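You operate a simulated robot arm through the tools that you are given. There is no shell and no other tool. Be economical: measure what you need, move in short steps, check, and stop when the job is done.

The job below is to be done with a simulated two-armed robot. You get a single attempt, and the scene is never put back.

Task
Switch the block off, plug the fan into the green-ring socket, switch on and run the fan at 2.
Fine: hold the block still while you press its key.

The check looks at the end state, three seconds after you hand in, the way a careful person would. Anything else that was tipped, shoved, dropped, spilled or broken makes it a failure.

Robot
Two 7-joint arms with two-finger parallel grippers on one trunk, on a base that drives. Base frame: it is fixed to the floor where the robot stands at the start and does not move with it; the origin is under the middle of the robot, x ahead of it, y to its left, z up; the surface under the hand at the start is at about z = 740. Units: mm, degrees, N and s.
The left shoulder is at the start at [70, 163, 1120], the right one opposite. With the tool pointing down near the work surface each hand reaches from about 380 to 880 mm from the robot's upright axis, wherever it stands, measured 20 degrees to its own side. Places, roughly: black mains plug (4x4x6 cm) [500, 100, 800]; fan dial [500, 600, 800]; floor fan by the side table [700, 600, 700]; grey mains plug (4x4x6 cm) [900, 0, 800]; lamp switch [900, 200, 800]; red key of the block [500, 100, 800]; socket with the green ring [500, -100, 800]. Payload 3.43 kg a hand.
The TCP of each hand is the grasp point between the finger pads, 34 mm short of the fingertips. In the tool frame z runs along the fingers and y along their closing line. Largest opening 128 mm; finger width 24, thickness 12; the body of the gripper, 48 by 130 mm, starts 96 mm behind the TCP.
Orientation is that of the tool frame in the base frame, as a unit quaternion [w, x, y, z]. With the fingers straight down and closing along the base's y, the tool's x points along the base's -x, its y along +y and its z along -z.

Tools
- The arms move only by the tool play_rows. It takes "left_moves", "right_moves" or both (then of equal length, played together; a hand with none holds still); each is a list of rows, each an object (a shift or turn left out is 0, a gripper value left out holds the last) with "offset": the shift along the base's x, y, z in units of 30 mm (1.0 is 30 mm), a list of three; "turn": the turn, a rotation vector about the base's x, y, z in units of 6 degrees (1.0 is 6 degrees), a list of three; "fingers": the finger opening in mm, from 0 to 128. In form: [{"offset": [dx, dy, dz], "turn": [ax, ay, az], "fingers": fingers}, ...]. A call has 1 to 8 rows; each row shifts and turns the commanded pose from where the row before left it. A call with a number of a shift or a turn outside -1 to 1 is refused whole. Rows are played at 5 a second. More than 50 mm and 8.6 degrees between two rows, or a gripper value outside its range, and nothing of the call is played. A pose out of reach is approached as far as the arm can. The call stops where the force on the tool passes 70 N (or 10 N more than at its start, if that is more) or the arm is blocked; 0.2 s more then pass. The fingers move at their own pace (about 153 mm/s each) and stop on an object; they squeeze with about 44 N. The grip force told is the motor's: it shows also when the fingers shut on nothing. Time passes only in rows, and 0.2 s behind the last, so rows that do not move let the fingers close. The reply holds the time, the measured pose of the TCP, the force on the tool along the base axes, the opening and the grip force, in the units named above and with some noise, with the torque about the TCP (base axes, N m) and any sound that the robot's microphone picked up.
- Cameras (640 x 400 px; columns grow to the right, rows downward): "scene" is now at [136.5, 24, 1347.3]; the picture's right is [0.26, -0.97, 0.00], its down [-0.56, -0.15, -0.81] and it looks along [0.78, 0.21, -0.58] (base axes); focal length 281 px, centre (320, 200). "left" rides on the left gripper at [76, 11, -160] in its tool frame; the picture's right is [-0.15, 0.99, 0.00], its down [-0.88, -0.13, -0.46] and it looks along [-0.45, -0.07, 0.89] (tool axes); focal length 234 px, centre (320, 200). "right" rides on the right gripper at [76, -11, -160] in its tool frame; the picture's right is [0.15, 0.99, 0.00], its down [-0.88, 0.13, -0.46] and it looks along [-0.45, 0.07, 0.89] (tool axes); focal length 234 px, centre (320, 200). There is no depth. A picture from a camera that has moved, and an enlarged one, comes with that camera's place and axes in the base frame and with its lens.
- grab_frame(camera): a new picture of that camera. The clock stands still meanwhile.
- slide_trunk(by): slides the trunk up (or, below 0, down) by that many mm; the arms and the scene camera ride with it, the base frame stays. It gives what a move gives, with no picture.
- drive_base(legs): drives the robot by 1 to 6 legs, each [ahead, left, turn to the left] in mm, mm and degrees, along the robot's own axes; the way and the turn of a leg run together, so that a leg with both is an arc; at most 1500 mm and 180 degrees a leg. The arms and the cameras ride along, it lands a little off, and it stops where it bumps. It gives what a move gives.
- head_to(pan, tilt): turns the head with the scene camera to pan (to the left, within 86 degrees either way) and tilt (down, from -29 to 69), counted from straight ahead of the robot. It gives what a move gives.
- zoom(camera, box): a new picture of the part [left, top, right, bottom] of that camera's present view, enlarged. The clock stands still meanwhile.
- hand_in(): hands the job in; it is judged then, once.

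Work in short steps. Places have to be worked out from the pictures, the camera data and where the tool is seen: move nearer, look again, correct. Check each grasp and each placing, and mend what went wrong. You have 120 turns and 100 pictures in all, those below and enlarged ones among them. Open the grippers and draw the arms clear of the work before you hand the job in, unless the task says otherwise; then end with one line.

The tools are called after ">>>" as a command line: name --argument value ..., lists and objects as JSON in quotes. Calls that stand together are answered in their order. play_rows: Moves the arms, as the interface text tells. Its arguments: {"type":"object","properties":{"left_moves":{"type":"array","items":{"type":"object","properties":{"offset":{"type":"array","items":{"type":"number"}},"turn":{"type":"array","items":{"type":"number"}},"fingers":{"type":"number"}}}},"right_moves":{"type":"array","items":{"type":"object","properties":{"offset":{"type":"array","items":{"type":"number"}},"turn":{"type":"array","items":{"type":"number"}},"fingers":{"type":"number"}}}}},"required":[]} The other tools are called the same way: slide_trunk (by) slides the trunk up or down; drive_base (legs) drives the base; head_to (pan, tilt) turns the head that bears the scene camera; grab_frame (camera) takes a picture; zoom (camera, box) takes an enlarged picture of a part of a camera's view; hand_in () hands the job in.

At the start:

```text
clock: 0.0
left_position: [482.4, 537.3, 1088.6]
left_tool_rot: [0.0, -0.001, 1.0, 0.0]
left_ft_force: [0.4, 0.2, 1.3]
left_moment: [0.01, -0.01, -0.03]
left_grip_width: 128.0
left_grasp_force: 0.1
right_position: [677.5, -17.9, 1124.4]
right_tool_rot: [0.0, 0.0, 1.0, 0.0]
right_ft_force: [0.2, -0.3, 1.2]
right_moment: [0.02, -0.01, -0.01]
right_grip_width: 128.0
right_grasp_force: 0.2
trunk travel left (down, up): [-600.0, 340.0]
robot x, y, heading: [4.1, -0.5, 0.1]
head pan, tilt: [14.8, 35.7]
```

scene: 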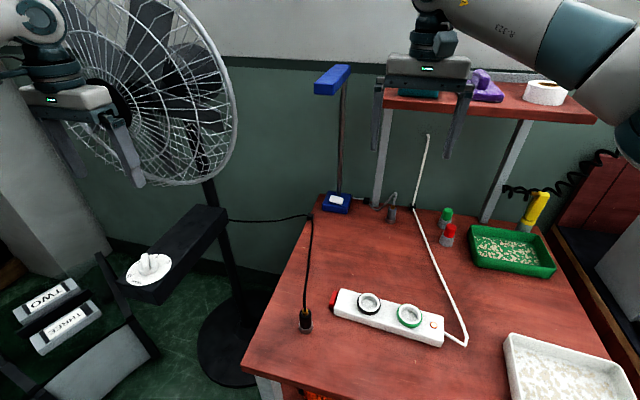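
right: 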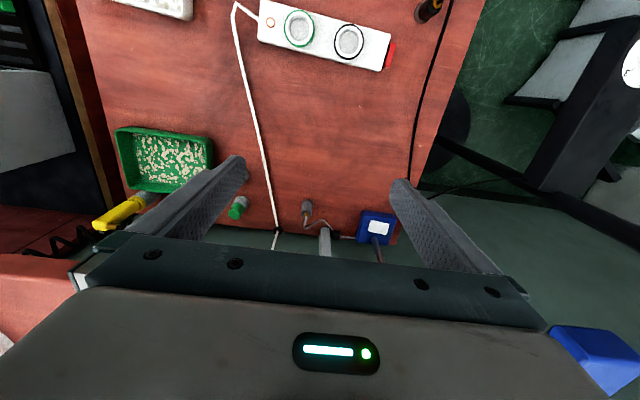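
left: 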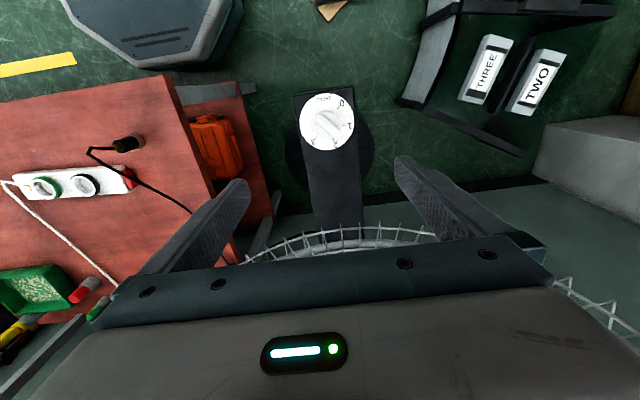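

I start by enlarging the block with plug and the fan dial.

>>> zoom --camera "scene" --box '[280, 260, 480, 385]'

>>> zoom --camera "left" --box '[270, 70, 390, 170]'

>>> zoom --camera "right" --box '[220, 0, 460, 150]'

```text
3.20 times, centred on (380, 322) of scene
camera zoom: at [136.5, 24.0, 1347.3], right [0.26, -0.97, 0.0], down [-0.56, -0.15, -0.81], along [0.78, 0.21, -0.58], focal length 900 px, centre (128, -192)
```

zoom: 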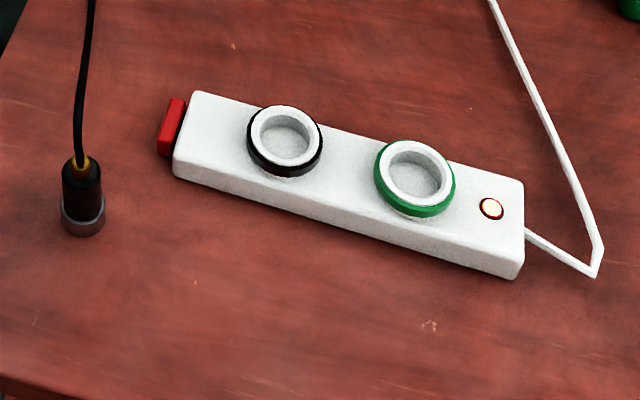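

```text
4.00 times, centred on (330, 120) of left
camera zoom: at [407.2, 549.4, 1248.4], right [0.15, 0.99, 0.0], down [0.88, -0.13, 0.46], along [0.45, -0.07, -0.89], focal length 937 px, centre (280, 520)
```

zoom: 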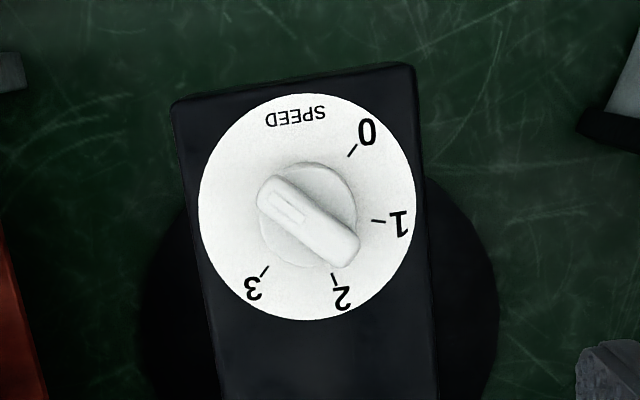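

```text
2.67 times, centred on (340, 75) of right
camera zoom: at [600.8, -29.1, 1285.0], right [-0.15, 0.99, 0.0], down [0.88, 0.13, 0.46], along [0.45, 0.07, -0.89], focal length 624 px, centre (267, 533)
```

zoom: 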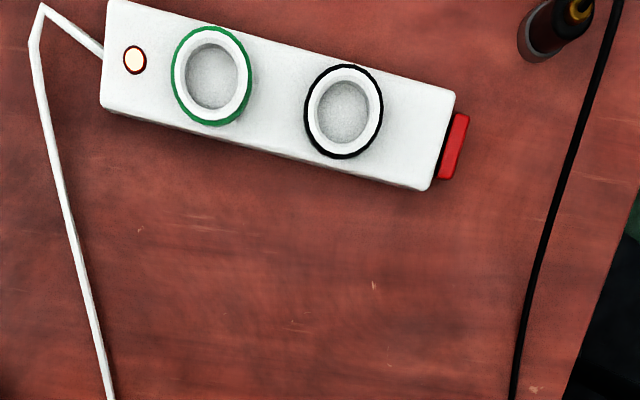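

The block runs nearly along y (centre line about x=539 at y=85, x=522 at y=-147), with the key at its left end near (538, 98, 760). The plug is near (465, 144) and the dial near (473, 551, 812). I turn the right hand to straddle the block and bring the left one towards the key, both kept high.

>>> play_rows --right_moves '[{"offset": [-0.6, -0.36, 0], "turn": [0, 0, 1], "fingers": 128}, {"offset": [-0.6, -0.36, 0], "turn": [0, 0, 1]}, {"offset": [-0.6, -0.36, 0], "turn": [0, 0, 1]}, {"offset": [-0.6, -0.36, 0], "turn": [0, 0, 1]}, {"offset": [-0.6, -0.36, 0], "turn": [0, 0, 1]}, {"offset": [-0.6, -0.36, 0], "turn": [0, 0, 1]}, {"offset": [-0.6, -0.36, 0], "turn": [0, 0, 1]}, {"offset": [-0.6, -0.36, 0], "turn": [0, 0, 1]}]' --left_moves '[{"offset": [0.1, -0.9, 0], "fingers": 0}, {"offset": [0.1, -0.9, 0]}, {"offset": [0.1, -0.9, 0]}, {"offset": [0.1, -0.9, 0]}, {"offset": [0.1, -0.9, 0]}, {"offset": [0.1, -0.9, 0]}, {"offset": [0.1, -0.9, 0]}, {"offset": [0.1, -0.9, 0]}]'

>>> play_rows --right_moves '[{"offset": [0, 0, -0.8], "turn": [0, 0, 1]}, {"offset": [0, 0, -0.8], "turn": [0, 0, 1]}, {"offset": [0, 0, -0.8], "turn": [0, 0, 1]}, {"offset": [0, 0, -0.8], "turn": [0, 0, 1]}, {"offset": [0, 0, -0.8], "turn": [0, 0, 1]}, {"offset": [0, 0, -0.8], "turn": [0, 0, 1]}, {"offset": [0, 0, -0.8], "turn": [0, 0, 0.5]}, {"offset": [0, 0, 0]}]' --left_moves '[{"offset": [0.2, -0.9, -0.5]}, {"offset": [0.2, -0.9, -0.5]}, {"offset": [0.2, -0.9, -0.5]}, {"offset": [0.2, -0.9, -0.5]}, {"offset": [0.2, -0.9, -0.5]}, {"offset": [0, -0.9, -0.5]}, {"offset": [0, 0, -0.5]}, {"offset": [0, 0, -0.5]}]'

>>> grab_frame --camera "right"

>>> grab_frame --camera "left"

>>> grab_frame --camera "scene"

```text
clock: 1.8
left_position: [502.8, 321.5, 1089.1]
left_tool_rot: [0.0, -0.001, 1.0, 0.0]
left_ft_force: [-11.2, 3.5, 1.7]
left_moment: [-0.29, -1.3, 0.19]
left_grip_width: 0.0
left_grasp_force: 33.1
right_position: [531.0, -104.4, 1125.7]
right_tool_rot: [0.0, -0.408, 0.913, 0.0]
right_ft_force: [0.1, -0.7, 0.3]
right_moment: [0.05, 0.01, 0.0]
right_grip_width: 127.9
right_grasp_force: 0.1
trunk travel left (down, up): [-600.0, 340.0]
robot x, y, heading: [-1.5, 0.1, 0.1]
head pan, tilt: [14.8, 35.7]
```

```text
clock: 3.6
left_position: [535.5, 160.0, 967.7]
left_tool_rot: [-0.001, -0.001, 1.0, 0.0]
left_ft_force: [-0.3, 0.2, -0.1]
left_moment: [0.0, 0.03, -0.01]
left_grip_width: 0.2
left_grasp_force: 33.3
right_position: [536.5, -71.7, 983.3]
right_tool_rot: [0.022, -0.638, 0.768, -0.051]
right_ft_force: [-0.4, 0.9, 0.5]
right_moment: [0.01, -0.01, -0.01]
right_grip_width: 128.1
right_grasp_force: 0.1
right hand out of reach, approached as far as the arm can: row 5, 6, 7
trunk travel left (down, up): [-600.0, 340.0]
robot x, y, heading: [1.1, -1.6, -0.1]
head pan, tilt: [14.8, 35.7]
```

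```text
93 pictures are left
camera right: at [516.8, -140.0, 1147.1], right [-0.99, 0.04, -0.1], down [-0.01, 0.91, 0.41], along [0.11, 0.41, -0.91], focal length 234 px, centre (320, 200)
```

right: 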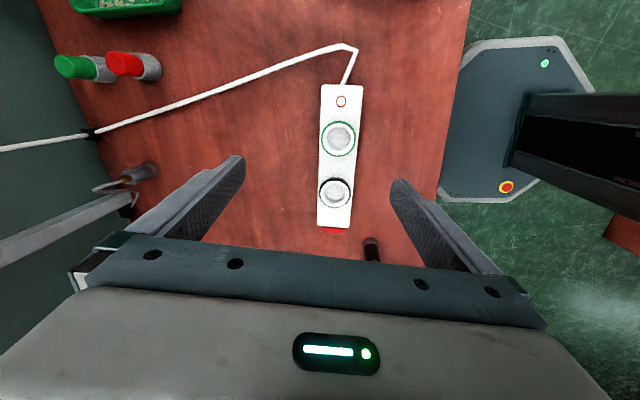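

```text
92 pictures are left
camera left: at [460.9, 172.0, 1128.0], right [0.15, 0.99, 0.0], down [0.88, -0.13, 0.45], along [0.45, -0.07, -0.89], focal length 234 px, centre (320, 200)
```

left: 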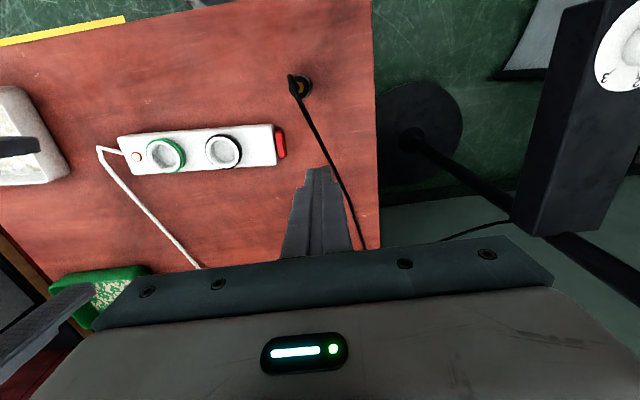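

```text
91 pictures are left
camera scene: at [137.2, 24.6, 1347.2], right [0.26, -0.97, 0.0], down [-0.56, -0.15, -0.81], along [0.78, 0.21, -0.58], focal length 281 px, centre (320, 200)
```

scene: 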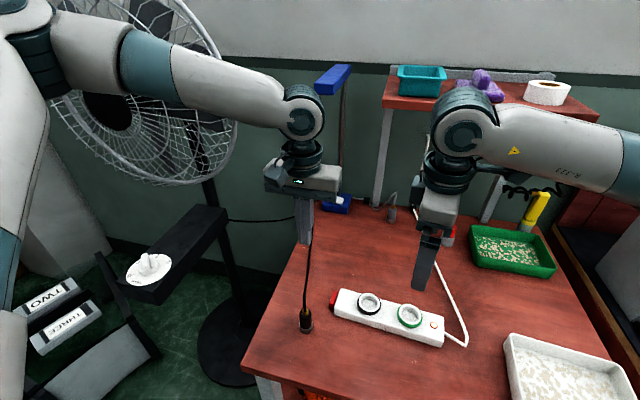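

The right wrist hits a limit near +80° of turn, so I turn it the other way, to -93°, staying high.

>>> play_rows --right_moves '[{"turn": [0, 0, -1]}, {"turn": [0, 0, -1]}, {"turn": [0, 0, -1]}, {"turn": [0, 0, -1]}, {"turn": [0, 0, -1]}, {"turn": [0, 0, -1]}, {"turn": [0, 0, -1]}, {"turn": [0, 0, -1]}]'

>>> play_rows --right_moves '[{"turn": [0, 0, -1]}, {"turn": [0, 0, -1]}, {"turn": [0, 0, -1]}, {"turn": [0, 0, -1]}, {"turn": [0, 0, -1]}, {"turn": [0, 0, -1]}, {"turn": [0, 0, -1]}, {"turn": [0, 0, -1]}]'

>>> play_rows --right_moves '[{"turn": [0, 0, -1]}, {"turn": [0, 0, -1]}, {"turn": [0, 0, -1]}, {"turn": [0, 0, -1]}, {"turn": [0, 0, -1]}, {"turn": [0, 0, -1]}, {"turn": [0, 0, -1]}, {"turn": [0, 0, -1]}]'

>>> play_rows --right_moves '[{"turn": [0, 0, -1]}, {"turn": [0, 0, -1]}, {"turn": [0, 0, -1]}, {"turn": [0, 0, -1]}, {"turn": [0, 0, -1]}, {"turn": [0, 0, -1]}]'

```text
clock: 5.4
left_position: [534.3, 159.7, 968.5]
left_tool_rot: [-0.002, -0.001, 1.0, 0.0]
left_ft_force: [-0.4, 0.7, 0.7]
left_moment: [0.01, -0.02, 0.03]
left_grip_width: 0.1
left_grasp_force: 33.3
right_position: [532.1, -72.1, 984.1]
right_tool_rot: [0.0, -0.269, 0.962, -0.056]
right_ft_force: [0.7, 0.6, -0.1]
right_moment: [0.0, 0.02, 0.02]
right_grip_width: 127.9
right_grasp_force: 0.0
trunk travel left (down, up): [-600.0, 340.0]
robot x, y, heading: [0.1, 4.6, 0.2]
head pan, tilt: [14.8, 35.7]
```

```text
clock: 7.2
left_position: [535.4, 158.2, 970.6]
left_tool_rot: [0.0, -0.001, 1.0, 0.001]
left_ft_force: [-0.4, 0.1, -0.6]
left_moment: [0.01, 0.02, 0.0]
left_grip_width: 0.0
left_grasp_force: 33.0
right_position: [531.9, -74.7, 984.1]
right_tool_rot: [-0.023, 0.146, 0.988, -0.05]
right_ft_force: [0.2, 0.0, 0.4]
right_moment: [-0.04, -0.01, 0.02]
right_grip_width: 128.2
right_grasp_force: 0.2
trunk travel left (down, up): [-600.0, 340.0]
robot x, y, heading: [-2.0, 1.8, -0.2]
head pan, tilt: [14.8, 35.7]
```

```text
clock: 9.0
left_position: [535.6, 159.4, 968.9]
left_tool_rot: [0.0, -0.001, 1.0, 0.0]
left_ft_force: [0.0, -0.1, -0.2]
left_moment: [-0.03, 0.0, -0.04]
left_grip_width: 0.0
left_grasp_force: 33.5
right_position: [533.7, -73.8, 986.1]
right_tool_rot: [-0.041, 0.535, 0.843, -0.038]
right_ft_force: [-0.6, 0.2, -0.1]
right_moment: [0.02, -0.02, 0.01]
right_grip_width: 128.0
right_grasp_force: 0.0
trunk travel left (down, up): [-600.0, 340.0]
robot x, y, heading: [-0.9, 1.3, -0.1]
head pan, tilt: [14.8, 35.7]
```

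```text
clock: 10.4
left_position: [534.5, 158.3, 968.3]
left_tool_rot: [0.0, 0.0, 1.0, 0.0]
left_ft_force: [-0.1, -0.6, -0.2]
left_moment: [-0.02, 0.01, 0.01]
left_grip_width: 0.2
left_grasp_force: 33.4
right_position: [531.9, -74.4, 983.6]
right_tool_rot: [-0.05, 0.768, 0.637, -0.023]
right_ft_force: [0.5, 1.0, -0.5]
right_moment: [0.01, 0.02, 0.03]
right_grip_width: 128.1
right_grasp_force: 0.1
trunk travel left (down, up): [-600.0, 340.0]
robot x, y, heading: [-2.4, 4.0, -0.1]
head pan, tilt: [14.8, 35.7]
```

Turning worked; a leftover tilt of about 6° and a yaw of about 6° remain. I correct both, then move over y=-110 and look.

>>> play_rows --right_moves '[{"turn": [-0.227, -0.47, 0.5], "offset": [-0.1, -0.6, -0.5]}, {"turn": [-0.227, -0.47, 0.5], "offset": [-0.1, -0.6, -0.5]}, {"offset": [0, 0, -0.5]}, {"offset": [0, 0, -0.5]}]'

>>> grab_frame --camera "right"

>>> grab_frame --camera "scene"

```text
clock: 11.4
left_position: [535.2, 158.8, 969.9]
left_tool_rot: [0.0, -0.001, 1.0, 0.001]
left_ft_force: [0.5, 0.6, -0.2]
left_moment: [0.0, 0.01, 0.0]
left_grip_width: 0.1
left_grasp_force: 32.7
right_position: [526.4, -108.7, 924.5]
right_tool_rot: [0.0, 0.735, 0.678, -0.002]
right_ft_force: [0.4, 0.7, -0.1]
right_moment: [0.01, 0.01, -0.03]
right_grip_width: 128.0
right_grasp_force: 0.0
trunk travel left (down, up): [-600.0, 340.0]
robot x, y, heading: [-0.8, -1.0, 0.1]
head pan, tilt: [14.8, 35.7]
```

```text
90 pictures are left
camera right: at [521.6, -32.0, 1084.1], right [1.0, 0.07, 0.0], down [0.06, -0.89, 0.46], along [0.03, -0.46, -0.89], focal length 234 px, centre (320, 200)
```

right: 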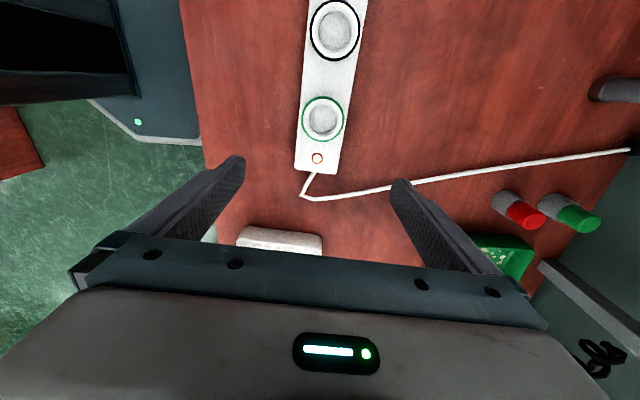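

```text
89 pictures are left
camera scene: at [136.5, 23.4, 1347.3], right [0.26, -0.97, 0.0], down [-0.56, -0.15, -0.81], along [0.78, 0.21, -0.58], focal length 281 px, centre (320, 200)
```

scene: 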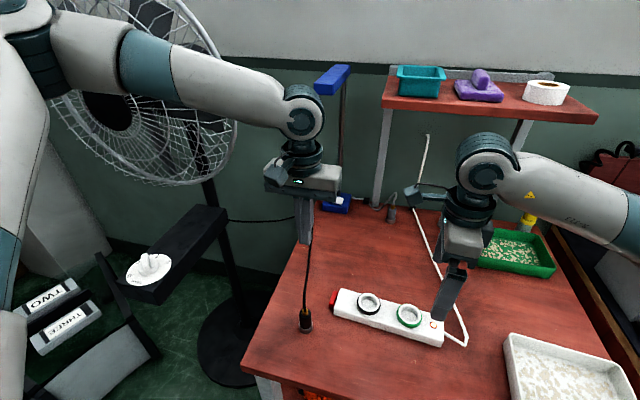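

Right gripper is aligned with the block (yaw about -4.5°) and centred at x≈526. Lower it around the block at y≈-105, stopping a little above the table.

>>> play_rows --right_moves '[{"offset": [0, 0.1, -0.9]}, {"offset": [0, 0, -0.9]}, {"offset": [0, 0, -0.9]}, {"offset": [0, 0, -0.9]}, {"offset": [0, 0, -0.6]}, {"offset": [0, 0, -0.4]}, {}]'

>>> grab_frame --camera "right"

>>> zoom --camera "scene" --box '[340, 230, 540, 355]'

```text
clock: 13.0
left_position: [535.7, 160.2, 969.0]
left_tool_rot: [0.0, -0.001, 1.0, -0.001]
left_ft_force: [0.1, -0.3, 0.2]
left_moment: [0.0, -0.02, 0.0]
left_grip_width: 0.0
left_grasp_force: 33.4
right_position: [525.1, -110.5, 785.5]
right_tool_rot: [0.001, 0.736, 0.677, -0.002]
right_ft_force: [0.7, -0.7, 0.1]
right_moment: [-0.04, -0.02, 0.0]
right_grip_width: 127.8
right_grasp_force: 0.1
trunk travel left (down, up): [-600.0, 340.0]
robot x, y, heading: [0.5, -0.3, 0.1]
head pan, tilt: [14.8, 35.7]
```

```text
88 pictures are left
camera right: at [520.4, -31.7, 945.9], right [1.0, 0.07, 0.0], down [0.06, -0.89, 0.46], along [0.03, -0.46, -0.89], focal length 234 px, centre (320, 200)
```

right: 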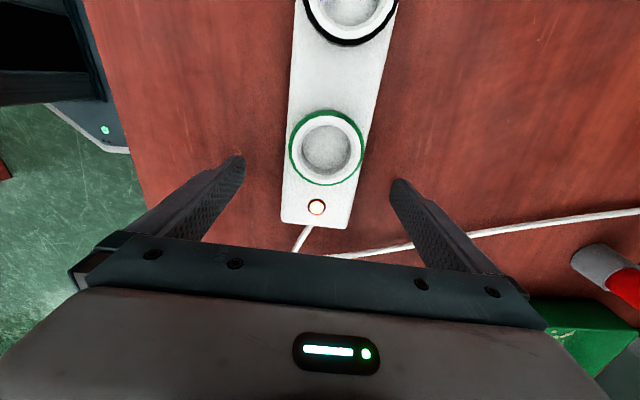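

```text
3.20 times, centred on (440, 292) of scene
camera zoom: at [136.4, 23.9, 1347.3], right [0.26, -0.97, 0.0], down [-0.56, -0.15, -0.81], along [0.78, 0.21, -0.58], focal length 900 px, centre (-64, -96)
```

zoom: 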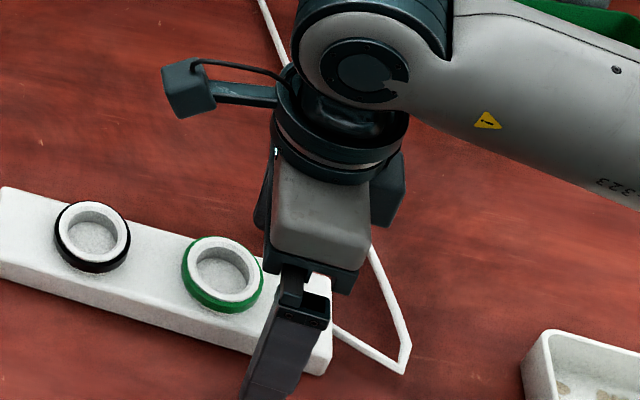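

Tips are at about z=751. Lower 5 mm more, close to 68 mm and look at the centring before gripping.

>>> play_rows --right_moves '[{"offset": [0, 0.1, -0.18], "fingers": 70}, {}, {}]'

>>> grab_frame --camera "right"

```text
clock: 13.8
left_position: [534.8, 159.2, 968.2]
left_tool_rot: [0.0, -0.001, 1.0, 0.001]
left_ft_force: [0.0, 0.4, -0.1]
left_moment: [-0.01, -0.01, -0.02]
left_grip_width: 0.2
left_grasp_force: 33.2
right_position: [525.6, -104.9, 779.8]
right_tool_rot: [0.0, 0.735, 0.678, -0.003]
right_ft_force: [0.3, 0.2, -0.3]
right_moment: [-0.01, 0.0, -0.01]
right_grip_width: 70.0
right_grasp_force: 0.1
trunk travel left (down, up): [-600.0, 340.0]
robot x, y, heading: [-1.3, -1.5, 0.1]
head pan, tilt: [14.8, 35.7]
```

```text
86 pictures are left
camera right: at [520.5, -27.9, 939.8], right [1.0, 0.07, 0.0], down [0.06, -0.89, 0.46], along [0.03, -0.46, -0.89], focal length 234 px, centre (320, 200)
```

right: 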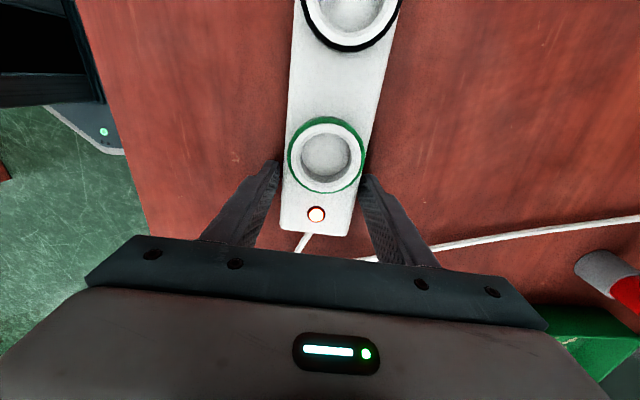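

Centred well. Grip the block, and bring the left fingertips down beside the key (staying at y≈138, z TCP≈805).

>>> play_rows --right_moves '[{"fingers": 50}, {}, {}, {}, {}, {}, {}, {}]' --left_moves '[{}, {"offset": [0.1, -0.7, -0.7]}, {"offset": [0, 0, -0.9]}, {"offset": [0, 0, -0.9]}, {"offset": [0, 0, -0.9]}, {"offset": [0, 0, -0.9]}, {"offset": [0, 0, -0.9]}, {"offset": [0, 0, -0.3]}]'

>>> grab_frame --camera "left"

>>> zoom --camera "scene" --box '[280, 230, 480, 355]'

```text
clock: 15.6
left_position: [520.2, 185.6, 830.5]
left_tool_rot: [0.001, 0.0, 1.0, -0.002]
left_ft_force: [-0.2, -0.4, 0.6]
left_moment: [0.0, -0.02, -0.01]
left_grip_width: 0.1
left_grasp_force: 33.2
left hand out of reach, approached as far as the arm can: row 3, 4, 5, 6, 7, 8
right_position: [524.3, -105.7, 779.3]
right_tool_rot: [0.001, 0.735, 0.678, -0.002]
right_ft_force: [-1.0, 0.7, 0.6]
right_moment: [-0.01, -0.01, 0.13]
right_grip_width: 61.8
right_grasp_force: 44.3
trunk travel left (down, up): [-600.0, 340.0]
robot x, y, heading: [1.7, -1.3, 0.2]
head pan, tilt: [14.8, 35.7]
```

```text
85 pictures are left
camera left: at [445.2, 199.0, 990.2], right [0.15, 0.99, 0.0], down [0.88, -0.13, 0.46], along [0.45, -0.07, -0.89], focal length 234 px, centre (320, 200)
```

left: 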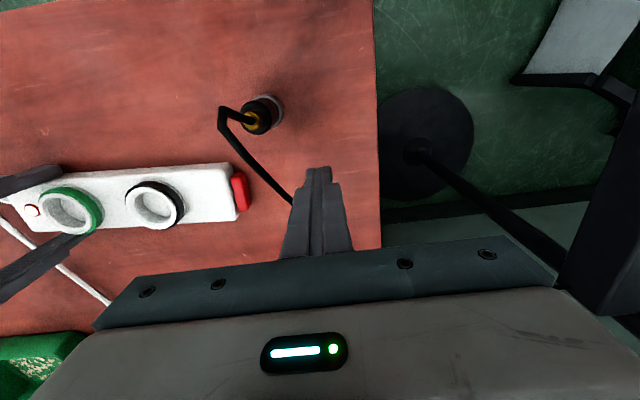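

```text
3.20 times, centred on (380, 292) of scene
camera zoom: at [136.6, 23.9, 1347.3], right [0.26, -0.97, 0.0], down [-0.56, -0.15, -0.81], along [0.78, 0.21, -0.58], focal length 900 px, centre (128, -96)
```

zoom: 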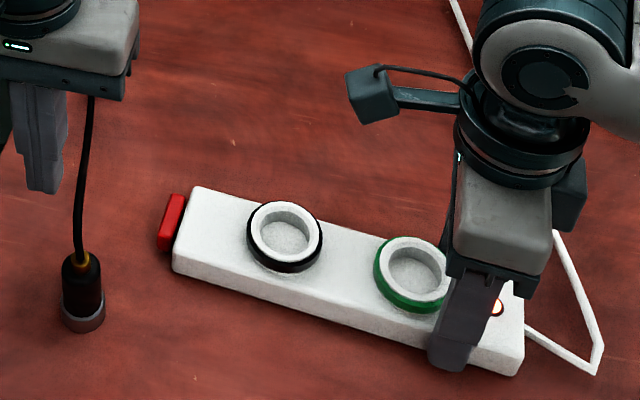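

The right hand grips the block (61.8 mm). The left arm can't reach lower in this wrist pose, so I raise it and yaw it by +90°, mirroring what worked on the right.

>>> play_rows --left_moves '[{"offset": [0, 0, 1]}, {"offset": [0, 0, 1]}, {"offset": [0, 0, 1], "turn": [0, 0, 1]}, {"offset": [0, 0, 1], "turn": [0, 0, 1]}, {"turn": [0, 0, 1]}, {"turn": [0, 0, 1]}, {"turn": [0, 0, 1]}, {"turn": [0, 0, 1]}]'

>>> play_rows --left_moves '[{"turn": [0, 0, 1]}, {"turn": [0, 0, 1]}, {"turn": [0, 0, 1]}, {"turn": [0, 0, 1]}, {"turn": [0, 0, 1]}, {"turn": [0, 0, 1]}, {"turn": [0, 0, 1]}, {"turn": [0, 0, 1]}]'

>>> grab_frame --camera "scene"

```text
clock: 17.4
left_position: [519.7, 187.4, 949.5]
left_tool_rot: [0.001, -0.31, 0.951, -0.001]
left_ft_force: [0.1, -0.7, -1.3]
left_moment: [-0.05, -0.02, 0.01]
left_grip_width: 0.0
left_grasp_force: 33.0
right_position: [525.8, -104.3, 780.2]
right_tool_rot: [0.0, 0.736, 0.677, -0.002]
right_ft_force: [-0.2, -0.3, 0.6]
right_moment: [0.0, -0.08, 0.1]
right_grip_width: 61.3
right_grasp_force: 43.9
trunk travel left (down, up): [-600.0, 340.0]
robot x, y, heading: [-2.9, 1.7, -0.0]
head pan, tilt: [14.8, 35.7]
```

```text
clock: 19.2
left_position: [520.4, 188.6, 949.3]
left_tool_rot: [0.0, -0.67, 0.742, 0.0]
left_ft_force: [0.4, 0.1, -0.5]
left_moment: [0.02, -0.04, -0.02]
left_grip_width: 0.2
left_grasp_force: 32.8
right_position: [524.9, -105.2, 779.0]
right_tool_rot: [0.001, 0.735, 0.678, -0.002]
right_ft_force: [0.5, -0.1, 0.3]
right_moment: [-0.01, -0.04, 0.18]
right_grip_width: 61.8
right_grasp_force: 43.8
trunk travel left (down, up): [-600.0, 340.0]
robot x, y, heading: [0.1, -1.6, 0.0]
head pan, tilt: [14.8, 35.7]
```

```text
83 pictures are left
camera scene: at [136.6, 23.8, 1347.3], right [0.26, -0.97, 0.0], down [-0.56, -0.15, -0.81], along [0.78, 0.21, -0.58], focal length 281 px, centre (320, 200)
```

scene: 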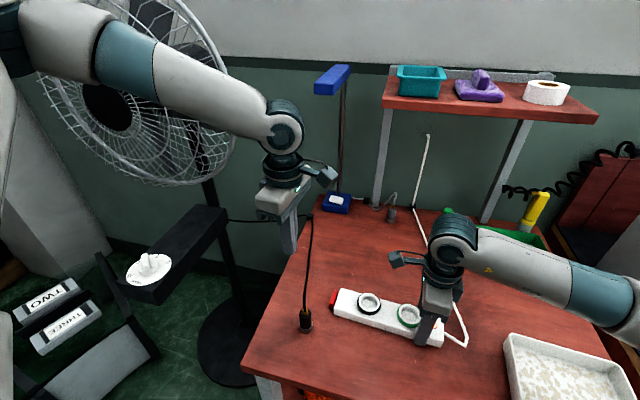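

Left hand at yaw 84° holds true. Move to (539, 135) and lower stepwise.

>>> play_rows --left_moves '[{"offset": [0.2, -0.6, 0], "turn": [0, 0, 0.3]}, {"offset": [0.2, -0.6, -0.3]}, {"offset": [0.2, -0.6, -0.6]}, {"offset": [0, 0, -0.9]}, {"offset": [0, 0, -0.9]}, {"offset": [0, 0, -0.9]}, {"offset": [0, 0, -0.9]}, {"offset": [0, 0, -0.5]}]'

>>> grab_frame --camera "left"

>>> zoom --camera "scene" --box '[280, 230, 480, 355]'

```text
clock: 21.0
left_position: [519.4, 187.0, 829.7]
left_tool_rot: [-0.001, -0.681, 0.732, 0.0]
left_ft_force: [-0.5, 0.0, 0.0]
left_moment: [-0.04, 0.0, 0.0]
left_grip_width: 0.2
left_grasp_force: 33.0
left hand out of reach, approached as far as the arm can: row 3, 4, 5, 6, 7, 8
right_position: [525.6, -106.1, 779.9]
right_tool_rot: [0.001, 0.736, 0.677, -0.002]
right_ft_force: [0.5, 0.0, -0.2]
right_moment: [-0.14, -0.07, 0.02]
right_grip_width: 61.5
right_grasp_force: 44.6
trunk travel left (down, up): [-600.0, 340.0]
robot x, y, heading: [2.4, 1.9, -0.1]
head pan, tilt: [14.8, 35.7]
```

```text
82 pictures are left
camera left: at [503.1, 112.9, 990.1], right [-0.98, 0.22, 0.0], down [0.19, 0.87, 0.45], along [0.1, 0.44, -0.89], focal length 234 px, centre (320, 200)
```

left: 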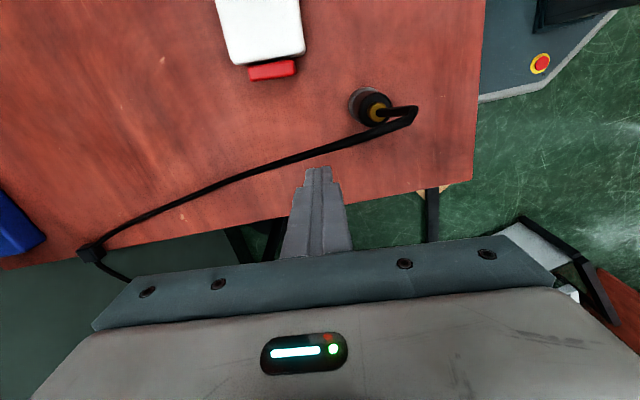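

```text
3.20 times, centred on (380, 292) of scene
camera zoom: at [136.6, 23.9, 1347.3], right [0.26, -0.97, 0.0], down [-0.56, -0.15, -0.81], along [0.78, 0.21, -0.58], focal length 900 px, centre (128, -96)
```

zoom: 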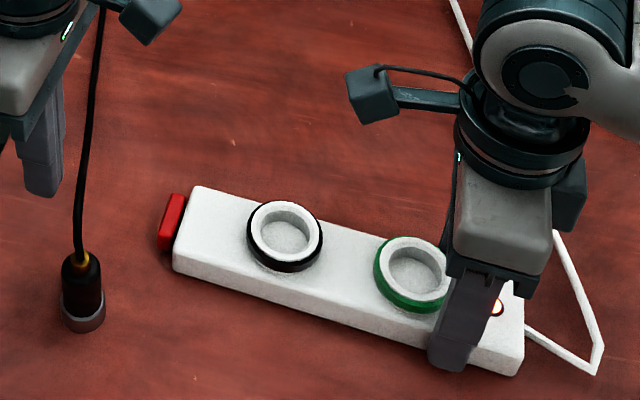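

The limit is position-related (too far inward when vertical). I tilt the left hand 36° so that the fingers point inward to -y; this keeps the wrist further out and suits pressing the key.

>>> play_rows --left_moves '[{"offset": [0.1, 0, 0.8], "turn": [-1, 0, 0]}, {"offset": [0.1, 0, 0], "turn": [-1, 0, 0]}, {"offset": [0.1, 0, 0], "turn": [-1, 0, 0]}, {"offset": [0.1, 0, 0], "turn": [-1, 0, 0]}, {"offset": [0.1, 0, 0], "turn": [-1, 0, 0]}, {"offset": [0.1, 0, 0], "turn": [-1, 0, 0]}]'

>>> play_rows --left_moves '[{"offset": [0, -0.45, -0.5]}, {"offset": [0, -0.45, -0.5]}, {"offset": [0, 0, -0.5]}, {"offset": [0, 0, -0.3]}]'

>>> grab_frame --camera "left"

>>> zoom --camera "scene" --box '[240, 230, 440, 355]'

```text
clock: 22.6
left_position: [517.1, 158.4, 870.6]
left_tool_rot: [-0.208, -0.626, 0.715, -0.23]
left_ft_force: [0.4, 0.5, -0.9]
left_moment: [0.02, 0.01, -0.01]
left_grip_width: 0.0
left_grasp_force: 32.8
right_position: [513.6, -119.1, 786.3]
right_tool_rot: [0.002, 0.738, 0.675, 0.005]
right_ft_force: [-0.2, 0.8, -4.1]
right_moment: [-0.39, -0.01, 0.02]
right_grip_width: 61.8
right_grasp_force: 43.8
trunk travel left (down, up): [-600.0, 340.0]
robot x, y, heading: [-1.5, -4.8, -0.4]
head pan, tilt: [14.8, 35.7]
stopped in row 6 (left hand): the arm was blocked; the commanded pose is now the measured one
```

```text
clock: 23.6
left_position: [525.5, 140.8, 808.8]
left_tool_rot: [-0.21, -0.634, 0.709, -0.227]
left_ft_force: [0.0, 0.5, -0.5]
left_moment: [0.0, 0.0, 0.01]
left_grip_width: 0.1
left_grasp_force: 33.4
right_position: [519.0, -116.0, 784.2]
right_tool_rot: [0.001, 0.738, 0.675, 0.001]
right_ft_force: [0.4, -0.1, -4.6]
right_moment: [-0.39, 0.04, -0.01]
right_grip_width: 61.4
right_grasp_force: 44.1
trunk travel left (down, up): [-600.0, 340.0]
robot x, y, heading: [-0.2, -1.7, -0.7]
head pan, tilt: [14.8, 35.7]
```

```text
80 pictures are left
camera left: at [507.6, 176.3, 981.9], right [-0.97, 0.21, -0.14], down [0.23, 0.96, -0.14], along [0.11, -0.17, -0.98], focal length 234 px, centre (320, 200)
```

left: 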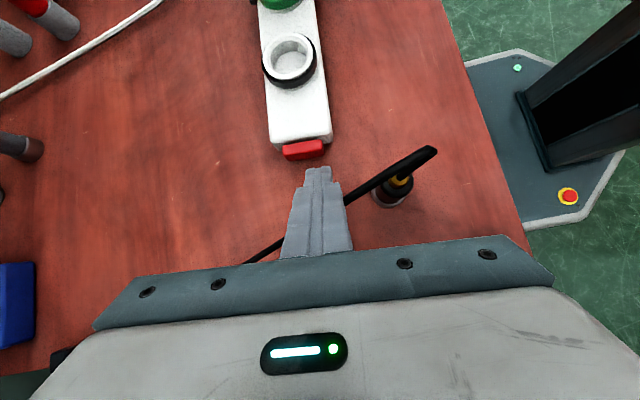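

```text
3.20 times, centred on (340, 292) of scene
camera zoom: at [125.5, 13.4, 1348.7], right [0.25, -0.97, 0.0], down [-0.56, -0.14, -0.82], along [0.79, 0.2, -0.58], focal length 900 px, centre (256, -96)
```

zoom: 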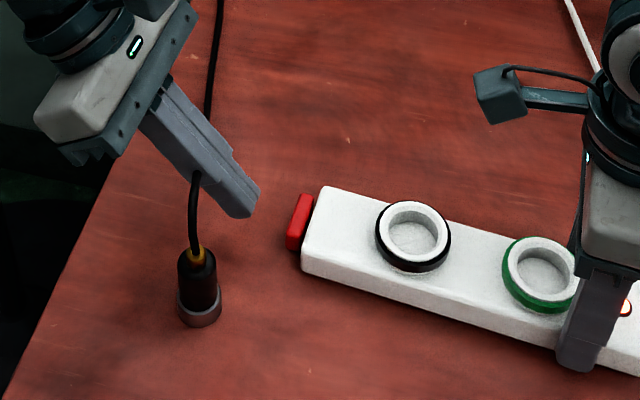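

The base and right hand shifted by about a centimetre: the left arm bumped something. I look around before moving on.

>>> grab_frame --camera "scene"

>>> head_to --pan 60 --tilt 20

>>> grab_frame --camera "scene"

```text
78 pictures are left
camera scene: at [125.5, 13.4, 1348.7], right [0.25, -0.97, 0.0], down [-0.56, -0.14, -0.82], along [0.79, 0.2, -0.58], focal length 281 px, centre (320, 200)
```

scene: 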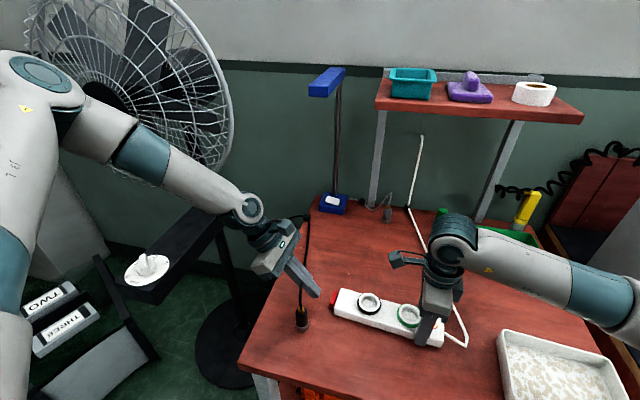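

```text
clock: 24.7
left_position: [523.3, 141.1, 808.4]
left_tool_rot: [-0.211, -0.634, 0.708, -0.227]
left_ft_force: [-0.6, 0.3, 0.7]
left_moment: [0.02, 0.0, 0.01]
left_grip_width: 0.0
left_grasp_force: 32.6
right_position: [518.7, -115.9, 783.1]
right_tool_rot: [0.001, 0.738, 0.675, 0.003]
right_ft_force: [1.2, -0.2, -3.9]
right_moment: [-0.37, 0.08, 0.03]
right_grip_width: 61.7
right_grasp_force: 44.2
trunk travel left (down, up): [-600.0, 340.0]
robot x, y, heading: [-3.1, -6.3, -0.6]
head pan, tilt: [60.0, 20.0]
```

```text
77 pictures are left
camera scene: at [88.0, 71.1, 1373.4], right [0.86, -0.51, 0.0], down [-0.17, -0.29, -0.94], along [0.48, 0.81, -0.33], focal length 281 px, centre (320, 200)
```

scene: 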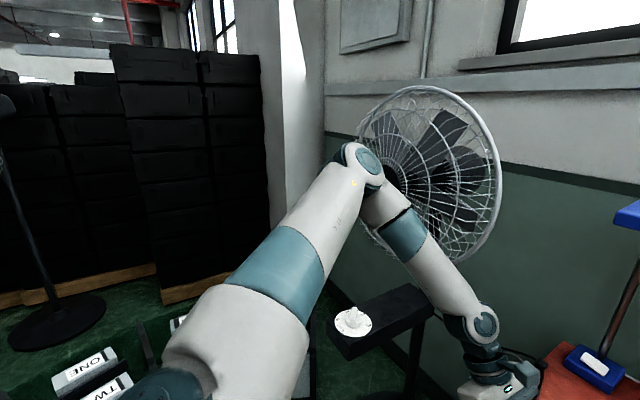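

The left elbow points out at the fan guard; that was the bump (the fan still stands as before). I will set the block down, release it, un-tilt and raise the left hand, then back the robot up so the arms work more stretched.

>>> play_rows --right_moves '[{"offset": [0, 0, -0.1]}, {"offset": [0, 0, -0.05]}, {}, {"fingers": 128}, {}, {}]' --left_moves '[{"offset": [0.2, 0.1, 0.2], "turn": [1, 0, 0]}, {"offset": [0.2, 0.2, 0.2], "turn": [1, 0, 0]}, {"offset": [0.2, 0.2, 0.3], "turn": [1, 0, 0]}, {"offset": [0.2, 0.2, 0.5], "turn": [1, 0, 0]}, {"offset": [0.2, 0.2, 0.5], "turn": [1, 0, 0]}, {"offset": [0, 0.2, 0.7], "turn": [0.4, 0, 0]}]'

>>> grab_frame --camera "scene"

>>> grab_frame --camera "right"

```text
clock: 26.1
left_position: [563.4, 176.0, 875.8]
left_tool_rot: [-0.027, -0.67, 0.741, -0.021]
left_ft_force: [0.1, 0.0, -0.4]
left_moment: [0.02, -0.04, 0.0]
left_grip_width: 0.0
left_grasp_force: 33.0
right_position: [526.5, -113.5, 775.3]
right_tool_rot: [0.0, 0.739, 0.674, -0.002]
right_ft_force: [-0.9, 0.3, 0.6]
right_moment: [-0.01, 0.0, 0.01]
right_grip_width: 128.0
right_grasp_force: 0.1
trunk travel left (down, up): [-600.0, 340.0]
robot x, y, heading: [0.9, -3.2, -0.5]
head pan, tilt: [60.0, 20.0]
```

```text
76 pictures are left
camera scene: at [100.1, 77.1, 1372.4], right [0.86, -0.51, 0.0], down [-0.17, -0.29, -0.94], along [0.48, 0.81, -0.34], focal length 281 px, centre (320, 200)
```

scene: 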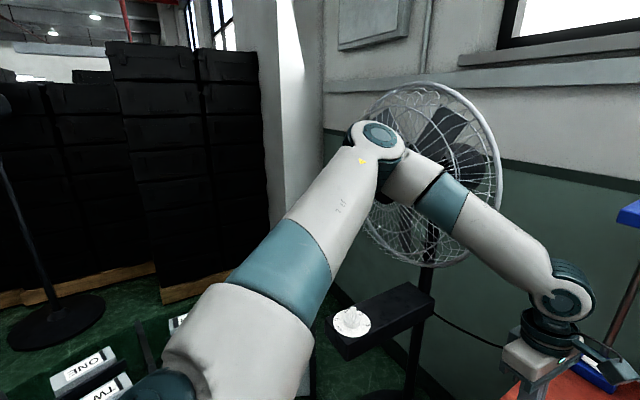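

```text
75 pictures are left
camera right: at [521.2, -36.2, 936.1], right [1.0, 0.06, 0.0], down [0.05, -0.89, 0.46], along [0.02, -0.46, -0.89], focal length 234 px, centre (320, 200)
```

right: 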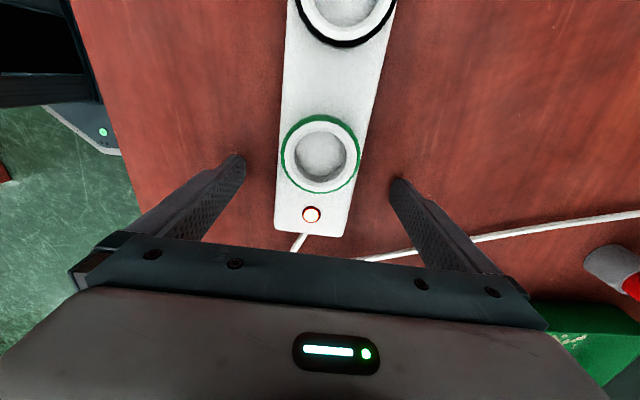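

Block is released and on the table. Raise both hands clear, then drive back.

>>> play_rows --right_moves '[{"offset": [0, 0, 0.9]}, {"offset": [0, 0, 0.9]}, {"offset": [0, 0, 0.9]}, {"offset": [0, 0, 0.9]}, {"offset": [0, 0, 0.9]}, {"offset": [0, 0, 0.9]}]' --left_moves '[{"offset": [0.4, 0, 0.5], "turn": [0.3, 0, 0]}, {"offset": [0.4, 0, 0.5]}, {"offset": [0.4, 0, 0.5]}, {"offset": [0.4, 0, 0.5]}, {"offset": [0.4, 0, 0.5]}, {"offset": [0.4, 0, 0.5]}]'

>>> drive_base --legs '[[-150, -60, 0]]'

>>> head_to --pan 15 --tilt 36

>>> grab_frame --camera "scene"

```text
clock: 27.7
left_position: [598.7, 168.2, 970.4]
left_tool_rot: [-0.014, -0.661, 0.75, -0.004]
left_ft_force: [-0.4, -0.3, -0.2]
left_moment: [0.01, 0.01, -0.01]
left_grip_width: 0.0
left_grasp_force: 32.3
right_position: [502.5, -117.0, 951.8]
right_tool_rot: [0.004, 0.736, 0.677, 0.008]
right_ft_force: [0.6, -0.3, 0.4]
right_moment: [0.03, -0.02, 0.03]
right_grip_width: 128.0
right_grasp_force: 0.0
trunk travel left (down, up): [-600.0, 340.0]
robot x, y, heading: [-6.3, -1.9, -0.2]
head pan, tilt: [60.0, 20.0]
stopped in row 6 (left hand): the arm was blocked; the commanded pose is now the measured one
```

```text
clock: 29.1
left_position: [474.8, 114.3, 955.4]
left_tool_rot: [-0.023, -0.663, 0.748, -0.003]
left_ft_force: [0.4, 0.7, 0.7]
left_moment: [0.01, -0.02, 0.02]
left_grip_width: 0.2
left_grasp_force: 32.7
right_position: [372.8, -174.9, 939.2]
right_tool_rot: [0.0, 0.738, 0.675, -0.003]
right_ft_force: [0.0, -0.4, 0.7]
right_moment: [0.01, -0.01, 0.0]
right_grip_width: 128.1
right_grasp_force: 0.1
trunk travel left (down, up): [-600.0, 340.0]
robot x, y, heading: [-154.5, -62.5, -0.4]
head pan, tilt: [60.0, 20.0]
```

```text
clock: 30.3
left_position: [473.6, 114.5, 956.0]
left_tool_rot: [-0.023, -0.663, 0.749, -0.003]
left_ft_force: [-0.1, -1.1, 0.3]
left_moment: [0.06, -0.02, 0.0]
left_grip_width: 0.1
left_grasp_force: 33.0
right_position: [372.2, -174.9, 939.7]
right_tool_rot: [0.0, 0.738, 0.675, -0.003]
right_ft_force: [0.0, 0.2, -0.2]
right_moment: [0.01, 0.0, 0.01]
right_grip_width: 128.0
right_grasp_force: 0.0
trunk travel left (down, up): [-600.0, 340.0]
robot x, y, heading: [-152.4, -63.5, -0.2]
head pan, tilt: [15.0, 36.0]
```

```text
74 pictures are left
camera scene: at [-15.4, -40.8, 1346.9], right [0.25, -0.97, 0.0], down [-0.57, -0.15, -0.81], along [0.78, 0.2, -0.59], focal length 281 px, centre (320, 200)
```

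scene: 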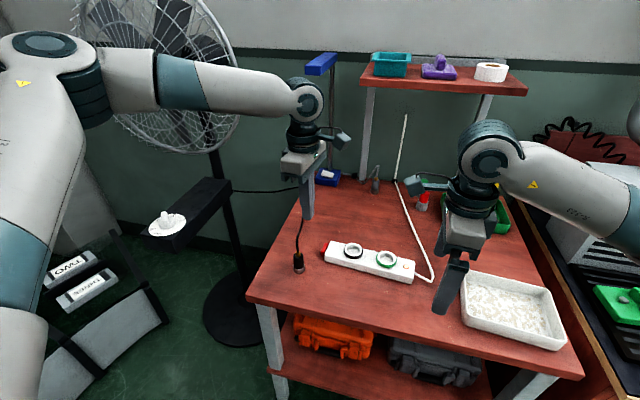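

Backing off freed the elbow; the fan is still upright. I move the robot another 100 mm to the right so the left arm can do key, plug and socket more comfortably.

>>> drive_base --legs '[[0, -100, 0]]'

>>> head_to --pan 25 --tilt 36

>>> grab_frame --camera "scene"

>>> zoom --camera "scene" --box '[260, 210, 460, 335]'

```text
clock: 31.4
left_position: [472.8, 18.6, 955.6]
left_tool_rot: [-0.022, -0.664, 0.747, -0.003]
left_ft_force: [0.1, -0.3, 0.2]
left_moment: [-0.01, -0.04, 0.01]
left_grip_width: 0.0
left_grasp_force: 32.6
right_position: [373.1, -269.2, 940.0]
right_tool_rot: [0.0, 0.737, 0.676, -0.003]
right_ft_force: [-0.2, -0.3, -0.1]
right_moment: [0.0, -0.02, -0.01]
right_grip_width: 128.1
right_grasp_force: 0.1
trunk travel left (down, up): [-600.0, 340.0]
robot x, y, heading: [-153.0, -159.2, -0.3]
head pan, tilt: [15.0, 36.0]
```

```text
clock: 32.1
left_position: [474.0, 20.5, 956.0]
left_tool_rot: [-0.023, -0.664, 0.748, -0.003]
left_ft_force: [-0.4, -0.1, -0.6]
left_moment: [0.0, -0.01, -0.05]
left_grip_width: 0.0
left_grasp_force: 33.4
right_position: [372.9, -269.3, 939.0]
right_tool_rot: [0.0, 0.737, 0.675, -0.003]
right_ft_force: [-0.2, 0.8, 0.2]
right_moment: [0.01, 0.04, -0.01]
right_grip_width: 128.2
right_grasp_force: 0.0
trunk travel left (down, up): [-600.0, 340.0]
robot x, y, heading: [-153.8, -160.4, -0.1]
head pan, tilt: [25.0, 36.0]
```

```text
73 pictures are left
camera scene: at [-20.9, -122.3, 1346.9], right [0.42, -0.91, 0.0], down [-0.53, -0.24, -0.81], along [0.74, 0.34, -0.59], focal length 281 px, centre (320, 200)
```

scene: 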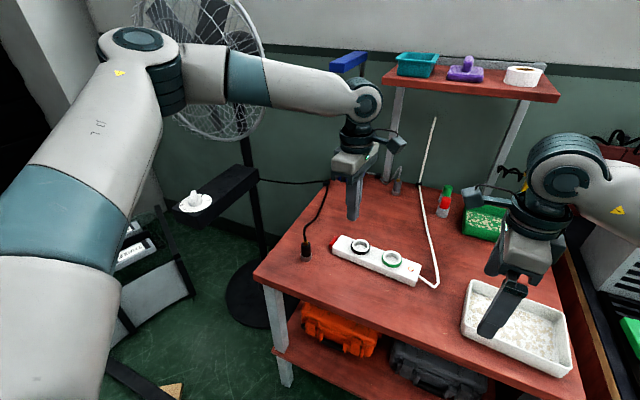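

```text
3.20 times, centred on (360, 272) of scene
camera zoom: at [-20.9, -122.3, 1346.9], right [0.42, -0.91, 0.0], down [-0.53, -0.24, -0.81], along [0.74, 0.34, -0.59], focal length 900 px, centre (192, -32)
```

zoom: 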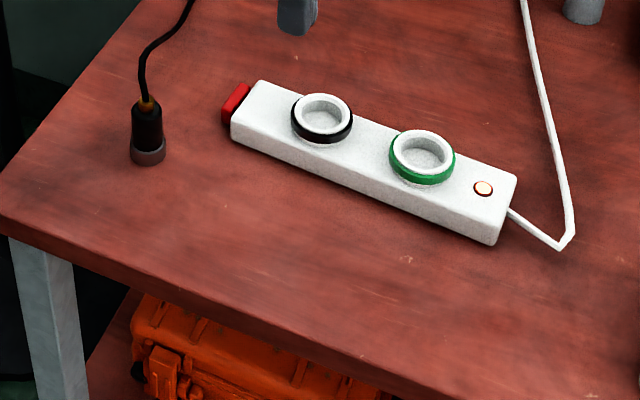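

Now send the left hand to beside the key and the right hand back over the block end, both still high.

>>> play_rows --left_moves '[{"offset": [0.4, 0.7, 0], "turn": [0.32, -0.28, 0]}, {"offset": [0.4, 0.7, 0]}, {"offset": [0.4, 0.7, 0]}, {"offset": [0.4, 0.7, -0.3]}, {"offset": [0.4, 0.7, -0.3]}, {"offset": [0.2, 0.5, -0.5]}, {"offset": [0, 0, -0.5]}, {"offset": [0, 0, -0.5]}]' --right_moves '[{"offset": [0.64, 0.64, 0]}, {"offset": [0.64, 0.64, 0]}, {"offset": [0.64, 0.64, 0]}, {"offset": [0.64, 0.64, 0]}, {"offset": [0.64, 0.64, 0]}, {"offset": [0.64, 0.64, 0]}, {"offset": [0.64, 0.64, 0]}, {"offset": [0.64, 0.64, 0]}]'

>>> grab_frame --camera "left"

>>> grab_frame --camera "right"

>>> grab_frame --camera "scene"

```text
clock: 33.9
left_position: [538.3, 142.5, 891.5]
left_tool_rot: [-0.001, -0.664, 0.748, 0.001]
left_ft_force: [-0.6, 0.1, 0.2]
left_moment: [0.0, 0.0, -0.03]
left_grip_width: 0.0
left_grasp_force: 33.1
right_position: [523.3, -114.3, 940.4]
right_tool_rot: [0.001, 0.737, 0.676, -0.003]
right_ft_force: [-0.3, 0.9, -0.1]
right_moment: [0.01, 0.0, -0.02]
right_grip_width: 128.1
right_grasp_force: 0.0
trunk travel left (down, up): [-600.0, 340.0]
robot x, y, heading: [-152.6, -157.7, -0.3]
head pan, tilt: [25.0, 36.0]
```

```text
71 pictures are left
camera left: at [519.8, 69.6, 1051.4], right [-0.96, 0.26, 0.0], down [0.23, 0.86, 0.45], along [0.12, 0.44, -0.89], focal length 234 px, centre (320, 200)
```

left: 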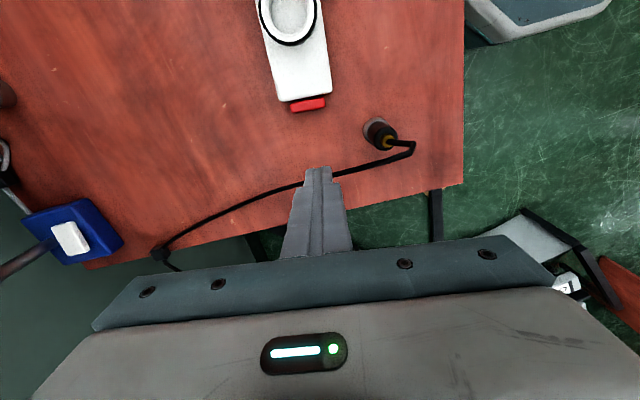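

```text
70 pictures are left
camera right: at [520.4, -36.4, 1099.2], right [1.0, 0.06, 0.0], down [0.05, -0.89, 0.46], along [0.02, -0.46, -0.89], focal length 234 px, centre (320, 200)
```

right: 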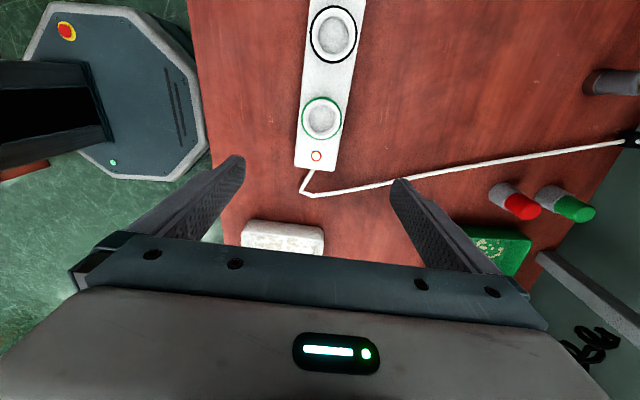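

```text
69 pictures are left
camera scene: at [-20.1, -120.6, 1346.7], right [0.42, -0.91, 0.0], down [-0.53, -0.25, -0.81], along [0.73, 0.34, -0.59], focal length 281 px, centre (320, 200)
```

scene: 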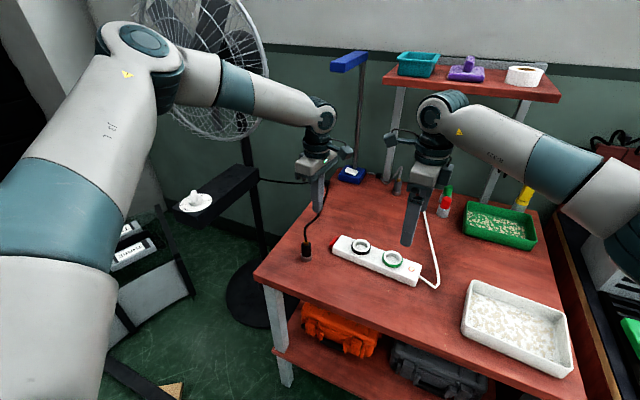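

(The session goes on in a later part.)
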